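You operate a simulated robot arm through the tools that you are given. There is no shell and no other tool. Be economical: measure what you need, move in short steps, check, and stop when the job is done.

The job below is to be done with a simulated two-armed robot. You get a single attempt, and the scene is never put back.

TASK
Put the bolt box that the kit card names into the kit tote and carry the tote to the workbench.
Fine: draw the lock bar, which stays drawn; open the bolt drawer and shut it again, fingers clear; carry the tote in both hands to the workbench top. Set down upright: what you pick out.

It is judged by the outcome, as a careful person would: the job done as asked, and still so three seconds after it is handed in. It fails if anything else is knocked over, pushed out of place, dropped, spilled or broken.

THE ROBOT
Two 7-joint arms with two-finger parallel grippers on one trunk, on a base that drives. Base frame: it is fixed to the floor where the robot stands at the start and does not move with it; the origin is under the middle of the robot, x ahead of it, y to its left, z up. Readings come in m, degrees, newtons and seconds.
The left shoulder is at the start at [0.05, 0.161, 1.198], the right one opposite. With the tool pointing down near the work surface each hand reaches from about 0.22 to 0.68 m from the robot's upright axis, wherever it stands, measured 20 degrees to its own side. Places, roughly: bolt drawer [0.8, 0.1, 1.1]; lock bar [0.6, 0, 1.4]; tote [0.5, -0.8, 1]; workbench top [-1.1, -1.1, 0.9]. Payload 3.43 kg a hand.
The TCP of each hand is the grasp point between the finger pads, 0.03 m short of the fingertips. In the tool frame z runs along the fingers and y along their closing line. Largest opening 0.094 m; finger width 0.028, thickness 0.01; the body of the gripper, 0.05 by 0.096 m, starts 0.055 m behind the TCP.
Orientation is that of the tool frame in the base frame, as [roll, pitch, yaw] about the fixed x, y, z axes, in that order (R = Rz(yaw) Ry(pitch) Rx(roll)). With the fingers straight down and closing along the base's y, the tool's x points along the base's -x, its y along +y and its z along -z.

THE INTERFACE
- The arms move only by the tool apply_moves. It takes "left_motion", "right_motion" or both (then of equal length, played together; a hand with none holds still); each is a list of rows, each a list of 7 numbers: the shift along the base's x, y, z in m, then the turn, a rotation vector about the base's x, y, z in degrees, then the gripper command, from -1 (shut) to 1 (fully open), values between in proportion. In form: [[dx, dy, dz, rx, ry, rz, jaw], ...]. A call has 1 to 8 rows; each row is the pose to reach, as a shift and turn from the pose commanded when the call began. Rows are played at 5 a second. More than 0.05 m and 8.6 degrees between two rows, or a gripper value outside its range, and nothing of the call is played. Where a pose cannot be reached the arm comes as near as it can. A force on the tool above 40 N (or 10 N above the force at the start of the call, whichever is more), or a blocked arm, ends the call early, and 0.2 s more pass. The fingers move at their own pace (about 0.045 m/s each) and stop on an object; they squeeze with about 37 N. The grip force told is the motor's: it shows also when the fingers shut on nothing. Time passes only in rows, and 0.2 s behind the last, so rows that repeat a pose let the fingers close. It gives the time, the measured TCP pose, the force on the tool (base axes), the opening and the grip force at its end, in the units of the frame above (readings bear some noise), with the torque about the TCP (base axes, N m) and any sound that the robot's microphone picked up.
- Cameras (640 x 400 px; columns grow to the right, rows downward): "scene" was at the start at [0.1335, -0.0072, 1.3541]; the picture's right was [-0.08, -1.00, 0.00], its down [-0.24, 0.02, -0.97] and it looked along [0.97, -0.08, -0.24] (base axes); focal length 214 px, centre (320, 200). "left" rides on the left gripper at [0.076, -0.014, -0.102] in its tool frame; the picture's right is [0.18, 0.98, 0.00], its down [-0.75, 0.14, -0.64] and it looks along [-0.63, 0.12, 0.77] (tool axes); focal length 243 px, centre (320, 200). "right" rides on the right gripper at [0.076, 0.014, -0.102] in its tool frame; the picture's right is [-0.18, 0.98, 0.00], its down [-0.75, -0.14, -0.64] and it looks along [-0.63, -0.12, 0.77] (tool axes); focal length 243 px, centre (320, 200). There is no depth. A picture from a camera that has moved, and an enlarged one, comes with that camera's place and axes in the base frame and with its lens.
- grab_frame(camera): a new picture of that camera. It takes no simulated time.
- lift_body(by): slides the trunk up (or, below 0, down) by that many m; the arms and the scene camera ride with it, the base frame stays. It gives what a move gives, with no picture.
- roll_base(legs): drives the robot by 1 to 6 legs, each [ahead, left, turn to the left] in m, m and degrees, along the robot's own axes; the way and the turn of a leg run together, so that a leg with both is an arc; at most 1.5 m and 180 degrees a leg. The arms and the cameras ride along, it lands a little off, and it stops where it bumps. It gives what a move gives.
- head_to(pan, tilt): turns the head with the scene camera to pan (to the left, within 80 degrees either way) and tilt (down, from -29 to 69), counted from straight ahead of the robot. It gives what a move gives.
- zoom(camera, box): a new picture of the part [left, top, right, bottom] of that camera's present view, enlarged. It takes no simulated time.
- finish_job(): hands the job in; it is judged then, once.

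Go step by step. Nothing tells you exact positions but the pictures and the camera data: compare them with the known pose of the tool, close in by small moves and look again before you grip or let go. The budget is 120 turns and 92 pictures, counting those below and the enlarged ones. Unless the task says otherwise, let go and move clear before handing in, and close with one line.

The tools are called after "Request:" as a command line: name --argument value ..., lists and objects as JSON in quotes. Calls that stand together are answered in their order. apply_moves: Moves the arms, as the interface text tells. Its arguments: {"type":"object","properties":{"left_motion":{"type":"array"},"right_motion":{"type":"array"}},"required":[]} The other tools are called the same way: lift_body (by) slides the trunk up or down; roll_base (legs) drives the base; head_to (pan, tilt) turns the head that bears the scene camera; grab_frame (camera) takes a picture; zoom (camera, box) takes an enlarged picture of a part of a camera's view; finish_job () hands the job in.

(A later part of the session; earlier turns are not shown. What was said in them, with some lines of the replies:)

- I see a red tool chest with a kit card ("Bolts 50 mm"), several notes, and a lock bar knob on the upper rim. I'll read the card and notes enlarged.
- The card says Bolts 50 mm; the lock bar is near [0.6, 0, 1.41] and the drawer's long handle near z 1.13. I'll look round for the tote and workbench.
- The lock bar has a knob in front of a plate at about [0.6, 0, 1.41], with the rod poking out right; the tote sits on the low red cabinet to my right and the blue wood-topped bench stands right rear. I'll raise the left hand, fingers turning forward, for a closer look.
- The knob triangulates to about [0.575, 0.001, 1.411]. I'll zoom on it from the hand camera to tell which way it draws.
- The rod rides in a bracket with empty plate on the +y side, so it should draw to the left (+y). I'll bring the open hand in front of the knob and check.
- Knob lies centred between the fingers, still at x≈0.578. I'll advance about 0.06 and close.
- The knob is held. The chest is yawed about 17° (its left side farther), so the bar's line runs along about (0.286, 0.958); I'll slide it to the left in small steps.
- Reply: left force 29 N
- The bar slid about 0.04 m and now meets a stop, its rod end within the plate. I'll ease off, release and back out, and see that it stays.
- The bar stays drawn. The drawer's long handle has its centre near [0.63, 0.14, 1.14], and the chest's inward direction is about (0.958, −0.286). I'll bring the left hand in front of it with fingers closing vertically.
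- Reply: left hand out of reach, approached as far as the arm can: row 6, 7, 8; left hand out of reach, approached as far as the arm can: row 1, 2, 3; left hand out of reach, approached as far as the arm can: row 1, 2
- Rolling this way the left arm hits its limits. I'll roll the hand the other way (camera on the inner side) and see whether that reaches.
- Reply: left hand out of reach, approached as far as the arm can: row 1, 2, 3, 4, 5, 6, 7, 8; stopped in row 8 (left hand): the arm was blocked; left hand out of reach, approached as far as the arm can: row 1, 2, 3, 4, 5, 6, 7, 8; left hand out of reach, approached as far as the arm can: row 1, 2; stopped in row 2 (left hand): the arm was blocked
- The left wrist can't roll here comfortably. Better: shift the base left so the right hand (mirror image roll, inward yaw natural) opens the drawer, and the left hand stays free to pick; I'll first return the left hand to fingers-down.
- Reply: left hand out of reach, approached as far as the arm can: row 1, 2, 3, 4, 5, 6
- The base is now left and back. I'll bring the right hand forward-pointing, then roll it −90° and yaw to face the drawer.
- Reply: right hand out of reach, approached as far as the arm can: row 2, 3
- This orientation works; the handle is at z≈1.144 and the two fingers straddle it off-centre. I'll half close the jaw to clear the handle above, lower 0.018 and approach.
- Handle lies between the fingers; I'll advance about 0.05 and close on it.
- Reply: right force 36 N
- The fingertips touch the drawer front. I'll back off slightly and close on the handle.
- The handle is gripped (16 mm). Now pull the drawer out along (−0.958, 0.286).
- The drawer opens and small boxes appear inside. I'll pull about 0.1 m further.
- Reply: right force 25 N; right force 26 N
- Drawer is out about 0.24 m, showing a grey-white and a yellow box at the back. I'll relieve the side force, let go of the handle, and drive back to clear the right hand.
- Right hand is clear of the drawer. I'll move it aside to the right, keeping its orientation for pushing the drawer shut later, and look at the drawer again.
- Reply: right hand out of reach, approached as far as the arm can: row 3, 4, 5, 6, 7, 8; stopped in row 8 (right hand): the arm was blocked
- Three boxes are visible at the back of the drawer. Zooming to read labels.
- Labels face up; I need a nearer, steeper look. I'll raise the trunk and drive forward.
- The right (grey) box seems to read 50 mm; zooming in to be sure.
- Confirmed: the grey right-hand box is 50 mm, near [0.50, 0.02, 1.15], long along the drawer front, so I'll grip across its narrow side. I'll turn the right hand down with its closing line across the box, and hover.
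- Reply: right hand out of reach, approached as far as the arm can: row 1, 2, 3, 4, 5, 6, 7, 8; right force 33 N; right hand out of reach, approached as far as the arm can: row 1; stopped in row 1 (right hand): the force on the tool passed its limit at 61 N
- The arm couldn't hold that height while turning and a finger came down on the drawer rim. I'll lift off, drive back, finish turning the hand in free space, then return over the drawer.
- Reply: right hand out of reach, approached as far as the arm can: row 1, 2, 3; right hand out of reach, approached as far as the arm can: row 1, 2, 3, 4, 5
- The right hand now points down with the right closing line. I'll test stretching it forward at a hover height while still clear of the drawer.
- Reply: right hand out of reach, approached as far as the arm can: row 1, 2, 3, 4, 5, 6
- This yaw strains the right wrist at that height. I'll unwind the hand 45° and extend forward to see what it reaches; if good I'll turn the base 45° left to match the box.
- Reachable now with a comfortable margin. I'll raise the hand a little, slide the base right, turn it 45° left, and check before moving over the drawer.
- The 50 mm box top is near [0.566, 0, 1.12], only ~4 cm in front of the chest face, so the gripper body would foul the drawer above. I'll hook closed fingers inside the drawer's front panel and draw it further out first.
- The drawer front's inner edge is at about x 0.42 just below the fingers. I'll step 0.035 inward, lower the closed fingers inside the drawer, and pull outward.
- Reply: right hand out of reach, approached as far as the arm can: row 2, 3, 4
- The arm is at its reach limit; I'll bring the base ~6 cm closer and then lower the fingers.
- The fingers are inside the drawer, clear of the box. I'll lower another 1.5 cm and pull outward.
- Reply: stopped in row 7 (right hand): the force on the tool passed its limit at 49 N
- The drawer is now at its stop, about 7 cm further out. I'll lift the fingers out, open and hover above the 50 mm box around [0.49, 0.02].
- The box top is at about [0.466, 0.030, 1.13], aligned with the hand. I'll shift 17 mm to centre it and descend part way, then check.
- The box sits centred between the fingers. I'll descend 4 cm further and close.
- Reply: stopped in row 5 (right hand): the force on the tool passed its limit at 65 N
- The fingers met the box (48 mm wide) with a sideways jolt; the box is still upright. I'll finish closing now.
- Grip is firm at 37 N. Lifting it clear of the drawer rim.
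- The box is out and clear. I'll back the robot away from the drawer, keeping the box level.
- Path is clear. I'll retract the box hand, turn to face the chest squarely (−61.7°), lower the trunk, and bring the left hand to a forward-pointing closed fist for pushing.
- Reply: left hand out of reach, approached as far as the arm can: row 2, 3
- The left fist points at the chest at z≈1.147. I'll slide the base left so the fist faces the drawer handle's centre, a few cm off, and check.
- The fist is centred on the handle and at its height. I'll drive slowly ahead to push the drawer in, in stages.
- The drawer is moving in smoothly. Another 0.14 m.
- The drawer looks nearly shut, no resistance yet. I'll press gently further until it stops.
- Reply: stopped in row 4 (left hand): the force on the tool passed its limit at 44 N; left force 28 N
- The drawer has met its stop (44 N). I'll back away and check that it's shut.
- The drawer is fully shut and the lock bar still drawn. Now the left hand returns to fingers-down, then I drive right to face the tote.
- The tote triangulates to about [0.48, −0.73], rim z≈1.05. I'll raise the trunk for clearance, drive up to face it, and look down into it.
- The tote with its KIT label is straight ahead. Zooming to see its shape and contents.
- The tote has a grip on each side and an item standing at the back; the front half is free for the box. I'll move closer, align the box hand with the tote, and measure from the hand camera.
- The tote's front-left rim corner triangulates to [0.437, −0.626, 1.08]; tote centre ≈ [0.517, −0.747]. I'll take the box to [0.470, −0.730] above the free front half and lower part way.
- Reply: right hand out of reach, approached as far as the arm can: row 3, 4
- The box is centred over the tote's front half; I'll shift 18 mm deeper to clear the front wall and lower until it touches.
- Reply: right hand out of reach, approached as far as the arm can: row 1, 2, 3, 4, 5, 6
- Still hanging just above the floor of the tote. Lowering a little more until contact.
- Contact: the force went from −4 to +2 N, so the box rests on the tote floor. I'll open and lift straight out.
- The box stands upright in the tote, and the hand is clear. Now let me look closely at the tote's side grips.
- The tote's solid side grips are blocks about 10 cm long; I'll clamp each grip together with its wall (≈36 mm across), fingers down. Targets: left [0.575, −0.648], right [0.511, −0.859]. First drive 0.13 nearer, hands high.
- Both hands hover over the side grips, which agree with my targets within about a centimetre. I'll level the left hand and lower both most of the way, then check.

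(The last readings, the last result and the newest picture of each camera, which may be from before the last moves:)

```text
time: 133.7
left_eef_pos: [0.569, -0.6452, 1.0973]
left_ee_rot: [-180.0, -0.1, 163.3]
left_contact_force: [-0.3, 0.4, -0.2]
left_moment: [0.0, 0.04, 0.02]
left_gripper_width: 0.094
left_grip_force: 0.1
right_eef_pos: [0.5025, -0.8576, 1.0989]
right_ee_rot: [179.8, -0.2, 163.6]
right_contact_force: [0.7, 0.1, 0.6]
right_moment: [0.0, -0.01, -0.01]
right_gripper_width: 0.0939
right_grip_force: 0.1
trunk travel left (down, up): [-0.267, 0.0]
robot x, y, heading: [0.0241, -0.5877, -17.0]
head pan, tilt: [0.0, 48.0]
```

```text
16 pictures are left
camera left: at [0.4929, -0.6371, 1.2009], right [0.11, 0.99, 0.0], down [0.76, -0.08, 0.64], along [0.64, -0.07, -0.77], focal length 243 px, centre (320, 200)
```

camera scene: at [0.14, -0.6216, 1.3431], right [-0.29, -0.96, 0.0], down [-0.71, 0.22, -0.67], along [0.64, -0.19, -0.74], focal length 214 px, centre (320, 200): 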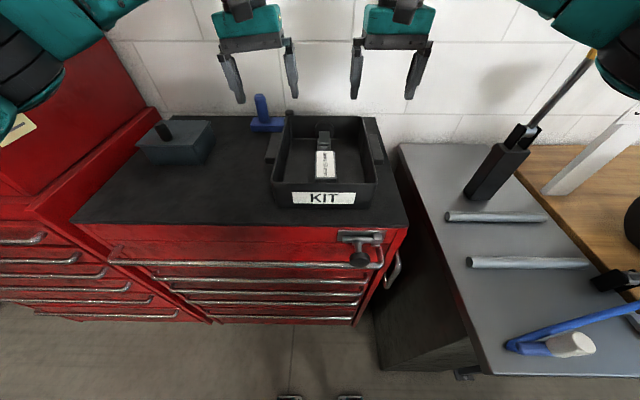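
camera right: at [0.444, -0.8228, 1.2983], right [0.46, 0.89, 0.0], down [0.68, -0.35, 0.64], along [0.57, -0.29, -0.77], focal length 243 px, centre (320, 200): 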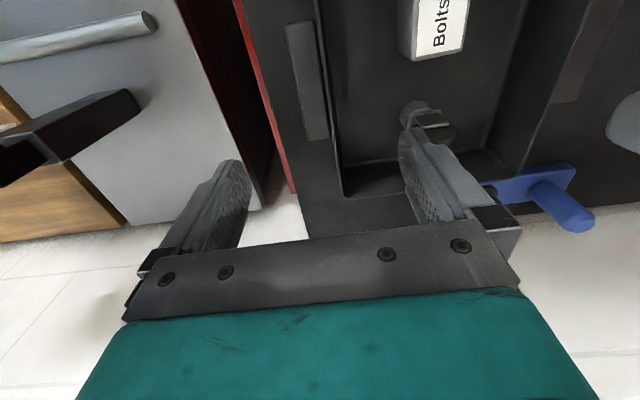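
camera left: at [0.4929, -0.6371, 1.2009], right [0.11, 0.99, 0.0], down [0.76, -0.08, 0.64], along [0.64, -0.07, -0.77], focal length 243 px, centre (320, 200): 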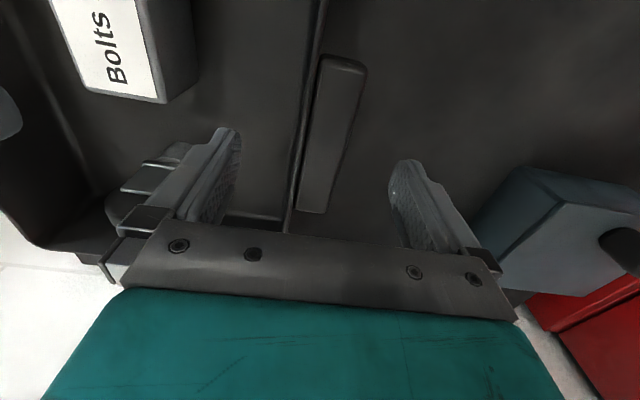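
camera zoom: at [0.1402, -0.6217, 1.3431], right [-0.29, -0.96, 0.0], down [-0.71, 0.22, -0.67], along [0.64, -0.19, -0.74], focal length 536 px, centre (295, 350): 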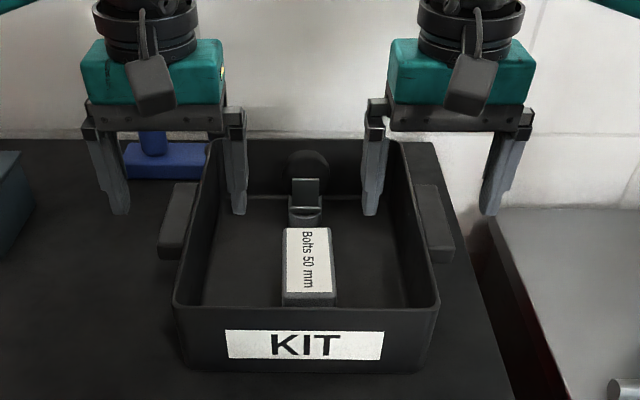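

The fingers straddle both walls and grips cleanly. Lowering 5 cm more and closing both together.

Request:
apply_moves --left_motion '[[-0.006, 0.002, -0.025, 0, 0, 0, 1], [-0.006, 0.002, -0.05, 0, 0, 0, 1], [-0.006, 0.002, -0.05, 0, 0, 0, 0.4], [-0.006, 0.002, -0.05, 0, 0, 0, 0.0], [-0.006, 0.002, -0.05, 0, 0, 0, 0.0]]' --right_motion '[[-0.004, 0.001, -0.025, 0, 0, 0, 1], [-0.004, 0.001, -0.052, 0, 0, 0, 1], [-0.004, 0.001, -0.052, 0, 0, 0, 0.4], [-0.004, 0.001, -0.052, 0, 0, 0, 0.0], [-0.004, 0.001, -0.052, 0, 0, 0, 0.0]]'

Request:
zoom --camera "scene" --box '[220, 60, 440, 220]'

```text
time: 134.9
left_eef_pos: [0.564, -0.6427, 1.047]
left_ee_rot: [180.0, 0.0, 163.2]
left_contact_force: [0.2, 1.0, 0.4]
left_moment: [-0.01, -0.03, 0.02]
left_gripper_width: 0.0471
left_grip_force: 0.0
right_eef_pos: [0.4981, -0.8549, 1.0466]
right_ee_rot: [179.9, -0.1, 163.5]
right_contact_force: [0.4, -0.6, 0.4]
right_moment: [-0.01, -0.03, 0.02]
right_gripper_width: 0.0472
right_grip_force: 0.0
trunk travel left (down, up): [-0.267, 0.0]
robot x, y, heading: [0.0232, -0.584, -17.2]
head pan, tilt: [0.0, 48.0]
```

```text
2.50 times, centred on (330, 140) of scene
camera zoom: at [0.1399, -0.6216, 1.3431], right [-0.29, -0.96, 0.0], down [-0.71, 0.22, -0.67], along [0.64, -0.19, -0.74], focal length 536 px, centre (295, 350)
```

zoom: 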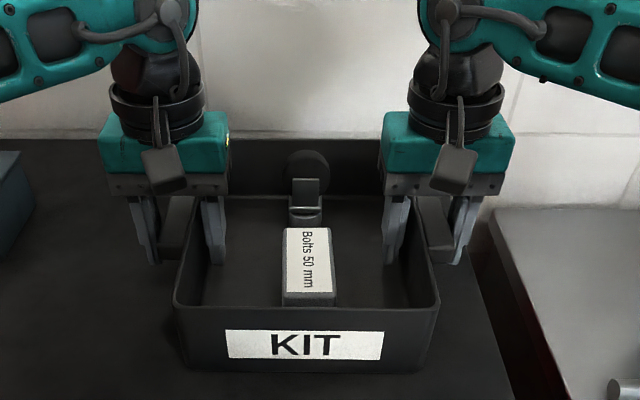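

Both hands straddle wall and grip with no contact yet. Now closing fully.

Request:
apply_moves --left_motion '[[0, 0, 0, 0, 0, 0, -0.3], [0, 0, 0, 0, 0, 0, -1], [0, 0, 0, 0, 0, 0, -1], [0, 0, 0, 0, 0, 0, -1]]' --right_motion '[[0, 0, 0, 0, 0, 0, -0.3], [0, 0, 0, 0, 0, 0, -1], [0, 0, 0, 0, 0, 0, -1], [0, 0, 0, 0, 0, 0, -1]]'

```text
time: 135.9
left_eef_pos: [0.5628, -0.6445, 1.0481]
left_ee_rot: [-180.0, 0.0, 163.1]
left_contact_force: [-3.6, -1.2, 0.2]
left_moment: [-0.24, -0.38, -0.64]
left_gripper_width: 0.0343
left_grip_force: 37.3
right_eef_pos: [0.4971, -0.8564, 1.0472]
right_ee_rot: [179.9, -0.1, 163.3]
right_contact_force: [2.1, -1.3, -0.1]
right_moment: [-0.03, 0.27, -0.65]
right_gripper_width: 0.0343
right_grip_force: 36.6
trunk travel left (down, up): [-0.267, 0.0]
robot x, y, heading: [0.0264, -0.584, -16.9]
head pan, tilt: [0.0, 48.0]
```

Both gripped equally (34 mm, 37 N). Lifting the tote level with both hands.

Request:
apply_moves --left_motion '[[0, 0, 0.01, 0, 0, 0, -1], [0, 0, 0.02, 0, 0, 0, -1], [0, 0, 0.035, 0, 0, 0, -1], [0, 0, 0.05, 0, 0, 0, -1], [0, 0, 0.065, 0, 0, 0, -1]]' --right_motion '[[0, 0, 0.01, 0, 0, 0, -1], [0, 0, 0.02, 0, 0, 0, -1], [0, 0, 0.035, 0, 0, 0, -1], [0, 0, 0.05, 0, 0, 0, -1], [0, 0, 0.065, 0, 0, 0, -1]]'

Request:
grab_frame --camera "scene"

```text
time: 137.1
left_eef_pos: [0.5633, -0.6435, 1.1107]
left_ee_rot: [-180.0, -0.1, 163.3]
left_contact_force: [-9.7, 2.6, -2.5]
left_moment: [-0.35, -0.13, -1.08]
left_gripper_width: 0.0345
left_grip_force: 36.8
right_eef_pos: [0.4973, -0.8562, 1.1121]
right_ee_rot: [179.7, -0.2, 163.5]
right_contact_force: [10.0, -3.2, -7.8]
right_moment: [-0.32, 0.22, -1.13]
right_gripper_width: 0.0346
right_grip_force: 37.0
trunk travel left (down, up): [-0.267, 0.0]
robot x, y, heading: [0.0294, -0.5883, -17.2]
head pan, tilt: [0.0, 48.0]
```

```text
14 pictures are left
camera scene: at [0.1406, -0.6218, 1.343], right [-0.29, -0.96, 0.0], down [-0.71, 0.22, -0.67], along [0.64, -0.19, -0.74], focal length 214 px, centre (320, 200)
```

scene: 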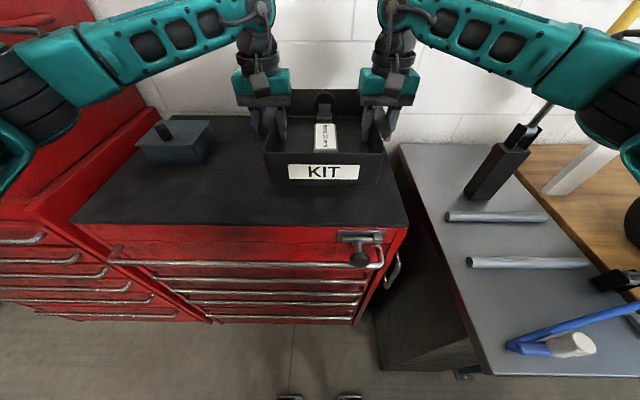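

The tote is up, level, box and item inside. I'll back away from the cabinet and look toward the workbench.

Request:
roll_base --legs '[[-0.5, 0, 0]]'

Request:
head_to --pan -80 --tilt 22

Request:
grab_frame --camera "scene"

```text
time: 140.1
left_eef_pos: [0.0818, -0.4966, 1.1131]
left_ee_rot: [-179.9, -0.1, 163.3]
left_contact_force: [-7.4, 4.2, -3.7]
left_moment: [-0.26, -0.18, -0.83]
left_gripper_width: 0.0347
left_grip_force: 37.2
right_eef_pos: [0.0146, -0.7087, 1.1133]
right_ee_rot: [179.8, -0.2, 163.5]
right_contact_force: [5.9, -4.2, -7.1]
right_moment: [-0.07, 0.2, -0.82]
right_gripper_width: 0.0348
right_grip_force: 36.3
trunk travel left (down, up): [-0.267, 0.0]
robot x, y, heading: [-0.4557, -0.4396, -17.0]
head pan, tilt: [0.0, 48.0]
```

```text
time: 141.6
left_eef_pos: [0.0821, -0.4978, 1.1118]
left_ee_rot: [-180.0, -0.1, 163.2]
left_contact_force: [-11.0, 1.5, -1.8]
left_moment: [-0.27, 0.16, -1.17]
left_gripper_width: 0.0344
left_grip_force: 37.0
right_eef_pos: [0.015, -0.7095, 1.1124]
right_ee_rot: [179.9, -0.2, 163.6]
right_contact_force: [10.6, -1.2, -7.8]
right_moment: [-0.4, -0.05, -1.09]
right_gripper_width: 0.0346
right_grip_force: 36.8
trunk travel left (down, up): [-0.267, 0.0]
robot x, y, heading: [-0.4526, -0.4404, -16.8]
head pan, tilt: [-80.0, 22.0]
```

```text
13 pictures are left
camera scene: at [-0.4283, -0.5445, 1.3826], right [-0.99, 0.12, 0.0], down [0.04, 0.37, -0.93], along [-0.11, -0.92, -0.38], focal length 214 px, centre (320, 200)
```

scene: 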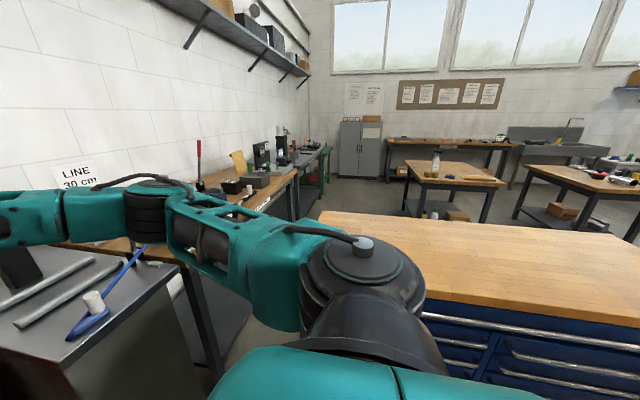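

The workbench top is bare wood; its front edge runs from about (−0.41, −1.09) toward (−1.26, −0.83), square to the chest's heading. I'll back up further, then turn 90° right to face it.

Request:
roll_base --legs '[[-0.34, 0, 0]]'

Request:
roll_base --legs '[[0, 0, -45], [0, 0, -45]]'

Request:
head_to --pan 0 --tilt 42

Request:
grab_frame --camera "scene"

```text
time: 143.9
left_eef_pos: [-0.2441, -0.3958, 1.1118]
left_ee_rot: [180.0, 0.1, 163.8]
left_contact_force: [-7.8, 1.8, -4.0]
left_moment: [-0.08, -0.04, -0.77]
left_gripper_width: 0.0342
left_grip_force: 37.6
right_eef_pos: [-0.3112, -0.6084, 1.1124]
right_ee_rot: [179.8, -0.2, 163.9]
right_contact_force: [6.8, -2.3, -5.9]
right_moment: [-0.1, 0.05, -0.73]
right_gripper_width: 0.0347
right_grip_force: 37.4
trunk travel left (down, up): [-0.267, 0.0]
robot x, y, heading: [-0.7851, -0.3448, -16.7]
head pan, tilt: [-80.0, 22.0]
```

```text
time: 148.3
left_eef_pos: [-0.8191, -0.8827, 1.1117]
left_ee_rot: [179.9, -0.1, 75.7]
left_contact_force: [1.4, 6.7, -4.5]
left_moment: [-0.29, 0.18, -0.75]
left_gripper_width: 0.0345
left_grip_force: 36.5
right_eef_pos: [-1.0321, -0.8252, 1.1108]
right_ee_rot: [179.7, -0.2, 75.8]
right_contact_force: [-0.9, -6.9, -6.1]
right_moment: [0.29, -0.02, -0.76]
right_gripper_width: 0.0345
right_grip_force: 37.1
trunk travel left (down, up): [-0.267, 0.0]
robot x, y, heading: [-0.7842, -0.3429, -104.7]
head pan, tilt: [-80.0, 22.0]
```

```text
time: 149.8
left_eef_pos: [-0.8193, -0.8829, 1.111]
left_ee_rot: [-180.0, -0.2, 75.5]
left_contact_force: [2.0, 9.4, -2.9]
left_moment: [0.16, 0.24, -1.15]
left_gripper_width: 0.0347
left_grip_force: 37.3
right_eef_pos: [-1.0328, -0.8252, 1.1125]
right_ee_rot: [179.8, -0.2, 75.7]
right_contact_force: [-1.8, -10.9, -8.3]
right_moment: [-0.11, 0.32, -1.14]
right_gripper_width: 0.0345
right_grip_force: 36.7
trunk travel left (down, up): [-0.267, 0.0]
robot x, y, heading: [-0.7801, -0.3429, -104.5]
head pan, tilt: [0.0, 42.0]
```

```text
12 pictures are left
camera scene: at [-0.8144, -0.4632, 1.3515], right [-0.97, 0.25, 0.0], down [0.17, 0.65, -0.74], along [-0.19, -0.72, -0.67], focal length 214 px, centre (320, 200)
```

scene: 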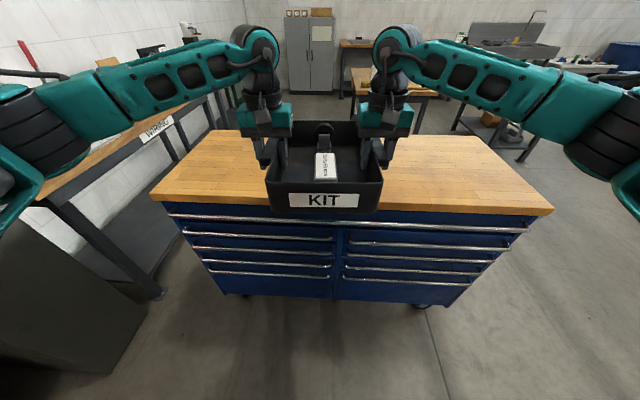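

The bench is right ahead, bare. I'll drive 0.2 m ahead with a small alignment turn, then extend and lower with the arms.

Request:
roll_base --legs '[[0.2, 0, -2]]'

Request:
grab_frame --camera "scene"

```text
time: 151.4
left_eef_pos: [-0.8909, -1.0713, 1.1114]
left_ee_rot: [-180.0, -0.2, 73.5]
left_contact_force: [1.3, 7.2, -4.0]
left_moment: [0.15, -0.04, -0.85]
left_gripper_width: 0.0345
left_grip_force: 36.7
right_eef_pos: [-1.1026, -1.0049, 1.1106]
right_ee_rot: [179.7, -0.3, 73.6]
right_contact_force: [-0.9, -8.0, -6.7]
right_moment: [-0.18, 0.21, -0.91]
right_gripper_width: 0.0345
right_grip_force: 37.1
trunk travel left (down, up): [-0.267, 0.0]
robot x, y, heading: [-0.8324, -0.5345, -106.6]
head pan, tilt: [0.0, 42.0]
```

```text
11 pictures are left
camera scene: at [-0.8718, -0.6512, 1.3513], right [-0.96, 0.29, 0.0], down [0.19, 0.64, -0.74], along [-0.21, -0.71, -0.67], focal length 214 px, centre (320, 200)
```

scene: 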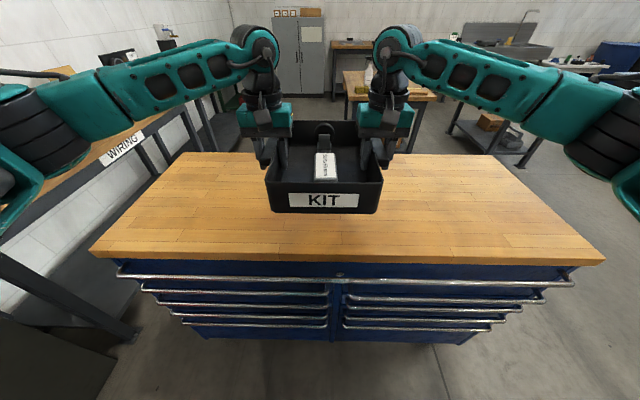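

The tote's front is only just over the edge, so I'll extend 6 cm further in while lowering 10 cm, both hands together.

Request:
apply_moves --left_motion '[[-0.006, -0.019, -0.005, 0, 0, 0, -1], [-0.012, -0.038, -0.015, 0, 0, 0, -1], [-0.017, -0.0575, -0.03, 0, 0, 0, -1], [-0.017, -0.0575, -0.05, 0, 0, 0, -1], [-0.017, -0.0575, -0.07, 0, 0, 0, -1], [-0.017, -0.0575, -0.09, 0, 0, 0, -1]]' --right_motion '[[-0.006, -0.019, -0.005, 0, 0, 0, -1], [-0.012, -0.038, -0.015, 0, 0, 0, -1], [-0.017, -0.0575, -0.03, 0, 0, 0, -1], [-0.017, -0.0575, -0.05, 0, 0, 0, -1], [-0.017, -0.0575, -0.07, 0, 0, 0, -1], [-0.017, -0.0575, -0.09, 0, 0, 0, -1]]'

Request:
grab_frame --camera "scene"

```text
time: 152.8
left_eef_pos: [-0.9088, -1.1291, 1.021]
left_ee_rot: [180.0, -0.1, 73.3]
left_contact_force: [-6.6, 11.4, -2.9]
left_moment: [-0.27, -0.05, -0.9]
left_gripper_width: 0.0345
left_grip_force: 36.9
right_eef_pos: [-1.1211, -1.0625, 1.0215]
right_ee_rot: [179.7, -0.1, 73.8]
right_contact_force: [7.8, -10.9, -6.3]
right_moment: [0.26, 0.32, -0.9]
right_gripper_width: 0.0345
right_grip_force: 37.1
trunk travel left (down, up): [-0.267, 0.0]
robot x, y, heading: [-0.8342, -0.5319, -106.9]
head pan, tilt: [0.0, 42.0]
```

```text
10 pictures are left
camera scene: at [-0.8717, -0.651, 1.3514], right [-0.96, 0.29, 0.0], down [0.19, 0.64, -0.74], along [-0.21, -0.71, -0.67], focal length 214 px, centre (320, 200)
```

scene: 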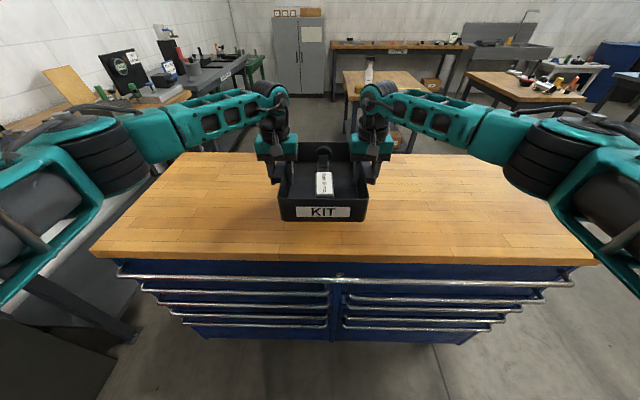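

Well over the bench now. Lowering in small steps until the hands feel the top.

Request:
apply_moves --left_motion '[[0, 0, -0.008, 0, 0, 0, -1], [0, 0, -0.016, 0, 0, 0, -1], [0, 0, -0.024, 0, 0, 0, -1], [0, 0, -0.032, 0, 0, 0, -1], [0, 0, -0.038, 0, 0, 0, -1]]' --right_motion '[[0, 0, -0.008, 0, 0, 0, -1], [0, 0, -0.016, 0, 0, 0, -1], [0, 0, -0.024, 0, 0, 0, -1], [0, 0, -0.032, 0, 0, 0, -1], [0, 0, -0.038, 0, 0, 0, -1]]'

Request:
zoom --camera "scene" --box '[220, 110, 430, 270]'

```text
time: 154.0
left_eef_pos: [-0.9076, -1.1269, 0.983]
left_ee_rot: [-180.0, -0.1, 73.4]
left_contact_force: [-8.6, 10.6, -6.3]
left_moment: [-0.13, -0.27, -0.81]
left_gripper_width: 0.0348
left_grip_force: 36.7
right_eef_pos: [-1.1187, -1.062, 0.9832]
right_ee_rot: [179.8, -0.2, 73.5]
right_contact_force: [9.0, -10.2, -4.6]
right_moment: [0.04, 0.09, -0.82]
right_gripper_width: 0.0345
right_grip_force: 36.8
trunk travel left (down, up): [-0.267, 0.0]
robot x, y, heading: [-0.8324, -0.5302, -106.6]
head pan, tilt: [0.0, 42.0]
```

```text
2.50 times, centred on (325, 190) of scene
camera zoom: at [-0.8717, -0.6507, 1.3514], right [-0.96, 0.29, 0.0], down [0.19, 0.64, -0.74], along [-0.21, -0.71, -0.67], focal length 536 px, centre (308, 225)
```

zoom: 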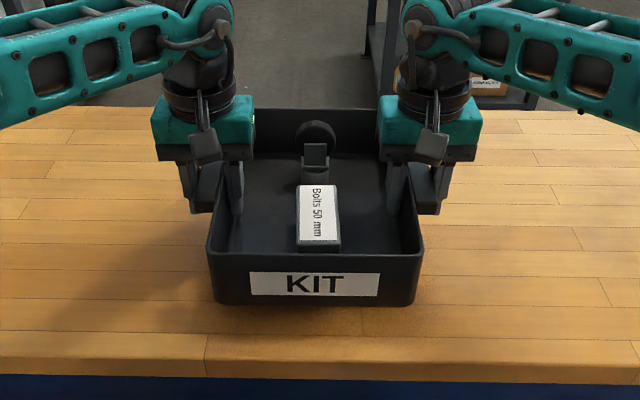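

Forces still show the tote's weight, so it hangs a bit above. Continuing downward gently.

Request:
apply_moves --left_motion '[[0, 0, -0.005, 0, 0, 0, -1], [0, 0, -0.01, 0, 0, 0, -1], [0, 0, -0.015, 0, 0, 0, -1], [0, 0, -0.02, 0, 0, 0, -1]]' --right_motion '[[0, 0, -0.005, 0, 0, 0, -1], [0, 0, -0.01, 0, 0, 0, -1], [0, 0, -0.015, 0, 0, 0, -1], [0, 0, -0.02, 0, 0, 0, -1]]'

```text
time: 155.0
left_eef_pos: [-0.9073, -1.1269, 0.9628]
left_ee_rot: [-179.8, -0.2, 73.3]
left_contact_force: [-10.1, 11.0, -1.6]
left_moment: [0.4, -0.09, -0.85]
left_gripper_width: 0.0344
left_grip_force: 37.1
right_eef_pos: [-1.1186, -1.062, 0.9641]
right_ee_rot: [179.8, -0.3, 73.7]
right_contact_force: [9.2, -11.6, -8.6]
right_moment: [-0.25, 0.81, -0.94]
right_gripper_width: 0.0347
right_grip_force: 37.4
trunk travel left (down, up): [-0.267, 0.0]
robot x, y, heading: [-0.8361, -0.5328, -106.7]
head pan, tilt: [0.0, 42.0]
```

Request:
apply_moves --left_motion '[[0, 0, -0.004, 0, 0, 0, -1], [0, 0, -0.008, 0, 0, 0, -1], [0, 0, -0.012, 0, 0, 0, -1]]' --right_motion '[[0, 0, -0.004, 0, 0, 0, -1], [0, 0, -0.008, 0, 0, 0, -1], [0, 0, -0.012, 0, 0, 0, -1]]'

Request:
zoom --camera "scene" --box '[220, 110, 430, 270]'

```text
time: 155.8
left_eef_pos: [-0.9073, -1.1267, 0.9565]
left_ee_rot: [-179.8, 0.5, 73.6]
left_contact_force: [-9.6, 1.3, 17.3]
left_moment: [0.92, -0.49, -0.81]
left_gripper_width: 0.0347
left_grip_force: 36.9
right_eef_pos: [-1.1192, -1.0601, 0.9569]
right_ee_rot: [179.6, 0.2, 73.6]
right_contact_force: [7.0, -9.2, 16.9]
right_moment: [1.11, -0.1, -0.92]
right_gripper_width: 0.0344
right_grip_force: 36.9
trunk travel left (down, up): [-0.267, 0.0]
robot x, y, heading: [-0.8363, -0.5319, -106.6]
head pan, tilt: [0.0, 42.0]
```

```text
2.50 times, centred on (325, 190) of scene
camera zoom: at [-0.8707, -0.6477, 1.3527], right [-0.96, 0.29, 0.0], down [0.19, 0.64, -0.74], along [-0.21, -0.71, -0.67], focal length 536 px, centre (308, 225)
```

zoom: 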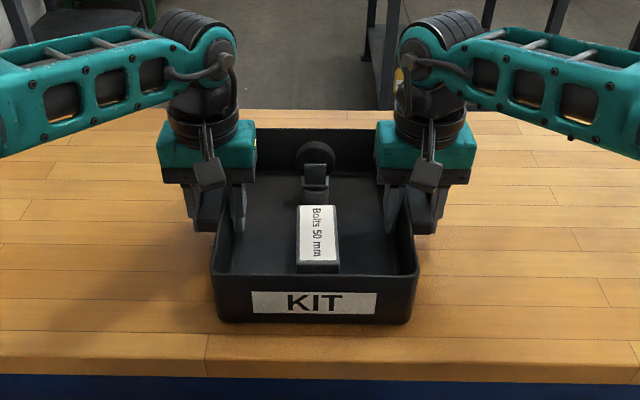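

The tote rests on the bench (+17 N on both hands), fully on the top. I'll relieve the pressure, open both, and lift straight up.

Request:
apply_moves --left_motion '[[0, 0, 0.004, 0, 0, 0, -1], [0, 0, 0.004, 0, 0, 0, -0.1], [0, 0, 0.004, 0, 0, 0, 0.4], [0, 0, 0.004, 0, 0, 0, 0.6], [0, 0, 0.004, 0, 0, 0, 0.6]]' --right_motion '[[0, 0, 0.004, 0, 0, 0, -1], [0, 0, 0.004, 0, 0, 0, -0.1], [0, 0, 0.004, 0, 0, 0, 0.4], [0, 0, 0.004, 0, 0, 0, 0.6], [0, 0, 0.004, 0, 0, 0, 0.6]]'

Request:
zoom --camera "scene" --box '[220, 110, 430, 270]'

```text
time: 157.0
left_eef_pos: [-0.908, -1.1264, 0.9566]
left_ee_rot: [-180.0, -0.1, 73.6]
left_contact_force: [-0.7, -0.1, -0.2]
left_moment: [-0.02, -0.01, 0.0]
left_gripper_width: 0.0751
left_grip_force: 0.1
right_eef_pos: [-1.1197, -1.0619, 0.9567]
right_ee_rot: [179.7, -0.2, 73.6]
right_contact_force: [0.8, -0.3, -0.8]
right_moment: [0.0, 0.0, -0.01]
right_gripper_width: 0.0751
right_grip_force: 0.1
trunk travel left (down, up): [-0.267, 0.0]
robot x, y, heading: [-0.8314, -0.5309, -106.8]
head pan, tilt: [0.0, 42.0]
```

```text
2.50 times, centred on (325, 190) of scene
camera zoom: at [-0.8713, -0.6496, 1.3516], right [-0.96, 0.29, 0.0], down [0.19, 0.64, -0.74], along [-0.21, -0.71, -0.67], focal length 536 px, centre (308, 225)
```

zoom: 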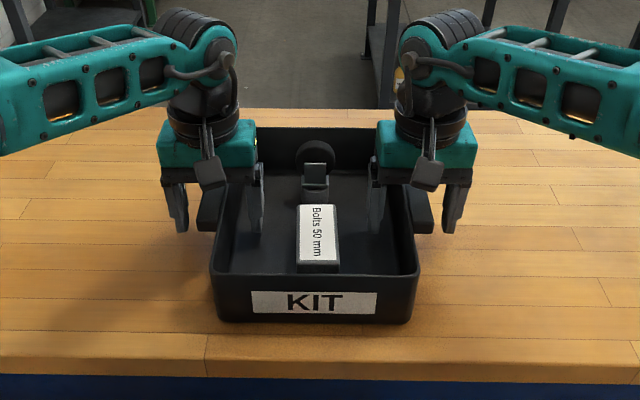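

Both hands are free of the tote with no forces. Lifting straight up and backing away.

Request:
apply_moves --left_motion '[[0, 0, 0.03, 0, 0, 0, 0.6], [0, 0, 0.06, 0, 0, 0, 0.6], [0, 0, 0.1, 0, 0, 0, 0.6], [0, 0, 0.14, 0, 0, 0, 0.6], [0, 0, 0.17, 0, 0, 0, 0.6]]' --right_motion '[[0, 0, 0.03, 0, 0, 0, 0.6], [0, 0, 0.06, 0, 0, 0, 0.6], [0, 0, 0.1, 0, 0, 0, 0.6], [0, 0, 0.14, 0, 0, 0, 0.6], [0, 0, 0.17, 0, 0, 0, 0.6]]'

Request:
roll_base --legs '[[-0.3, 0, 0]]'

Request:
grab_frame --camera "scene"

```text
time: 158.2
left_eef_pos: [-0.9074, -1.1275, 1.1264]
left_ee_rot: [179.9, -0.1, 73.5]
left_contact_force: [0.2, -0.5, -0.1]
left_moment: [-0.02, -0.01, -0.02]
left_gripper_width: 0.0751
left_grip_force: 0.1
right_eef_pos: [-1.1198, -1.0587, 1.1281]
right_ee_rot: [179.8, -0.1, 73.6]
right_contact_force: [-0.2, 0.4, -0.8]
right_moment: [-0.04, 0.02, 0.01]
right_gripper_width: 0.0753
right_grip_force: 0.2
trunk travel left (down, up): [-0.267, 0.0]
robot x, y, heading: [-0.8356, -0.5319, -106.7]
head pan, tilt: [0.0, 42.0]
```

```text
time: 160.2
left_eef_pos: [-0.8273, -0.8468, 1.125]
left_ee_rot: [180.0, 0.0, 73.2]
left_contact_force: [0.6, 0.3, 0.4]
left_moment: [0.0, 0.0, 0.0]
left_gripper_width: 0.0752
left_grip_force: 0.1
right_eef_pos: [-1.039, -0.7778, 1.1273]
right_ee_rot: [179.8, -0.2, 73.4]
right_contact_force: [0.4, -0.1, -0.7]
right_moment: [0.0, -0.04, -0.02]
right_gripper_width: 0.0751
right_grip_force: 0.0
trunk travel left (down, up): [-0.267, 0.0]
robot x, y, heading: [-0.7499, -0.2495, -106.9]
head pan, tilt: [0.0, 42.0]
```

```text
6 pictures are left
camera scene: at [-0.7869, -0.3685, 1.3517], right [-0.96, 0.29, 0.0], down [0.19, 0.64, -0.74], along [-0.22, -0.71, -0.67], focal length 214 px, centre (320, 200)
```

scene: 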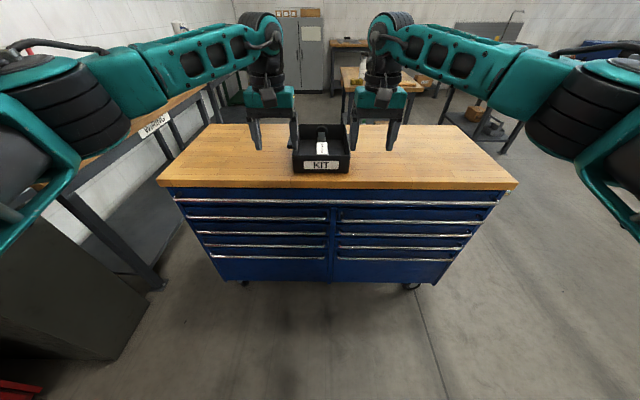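

The tote stands upright on the workbench with the 50 mm box and its own item inside, both hands are clear, the drawer is shut and the lock bar is drawn. I'm handing the job in.

Request:
finish_job

```text
The job is handed in.
```

The 50 mm bolt box named on the kit card is upright in the kit tote. The tote was carried in both hands and now stands upright on the workbench top, the bolt drawer is shut, and the lock bar is drawn.
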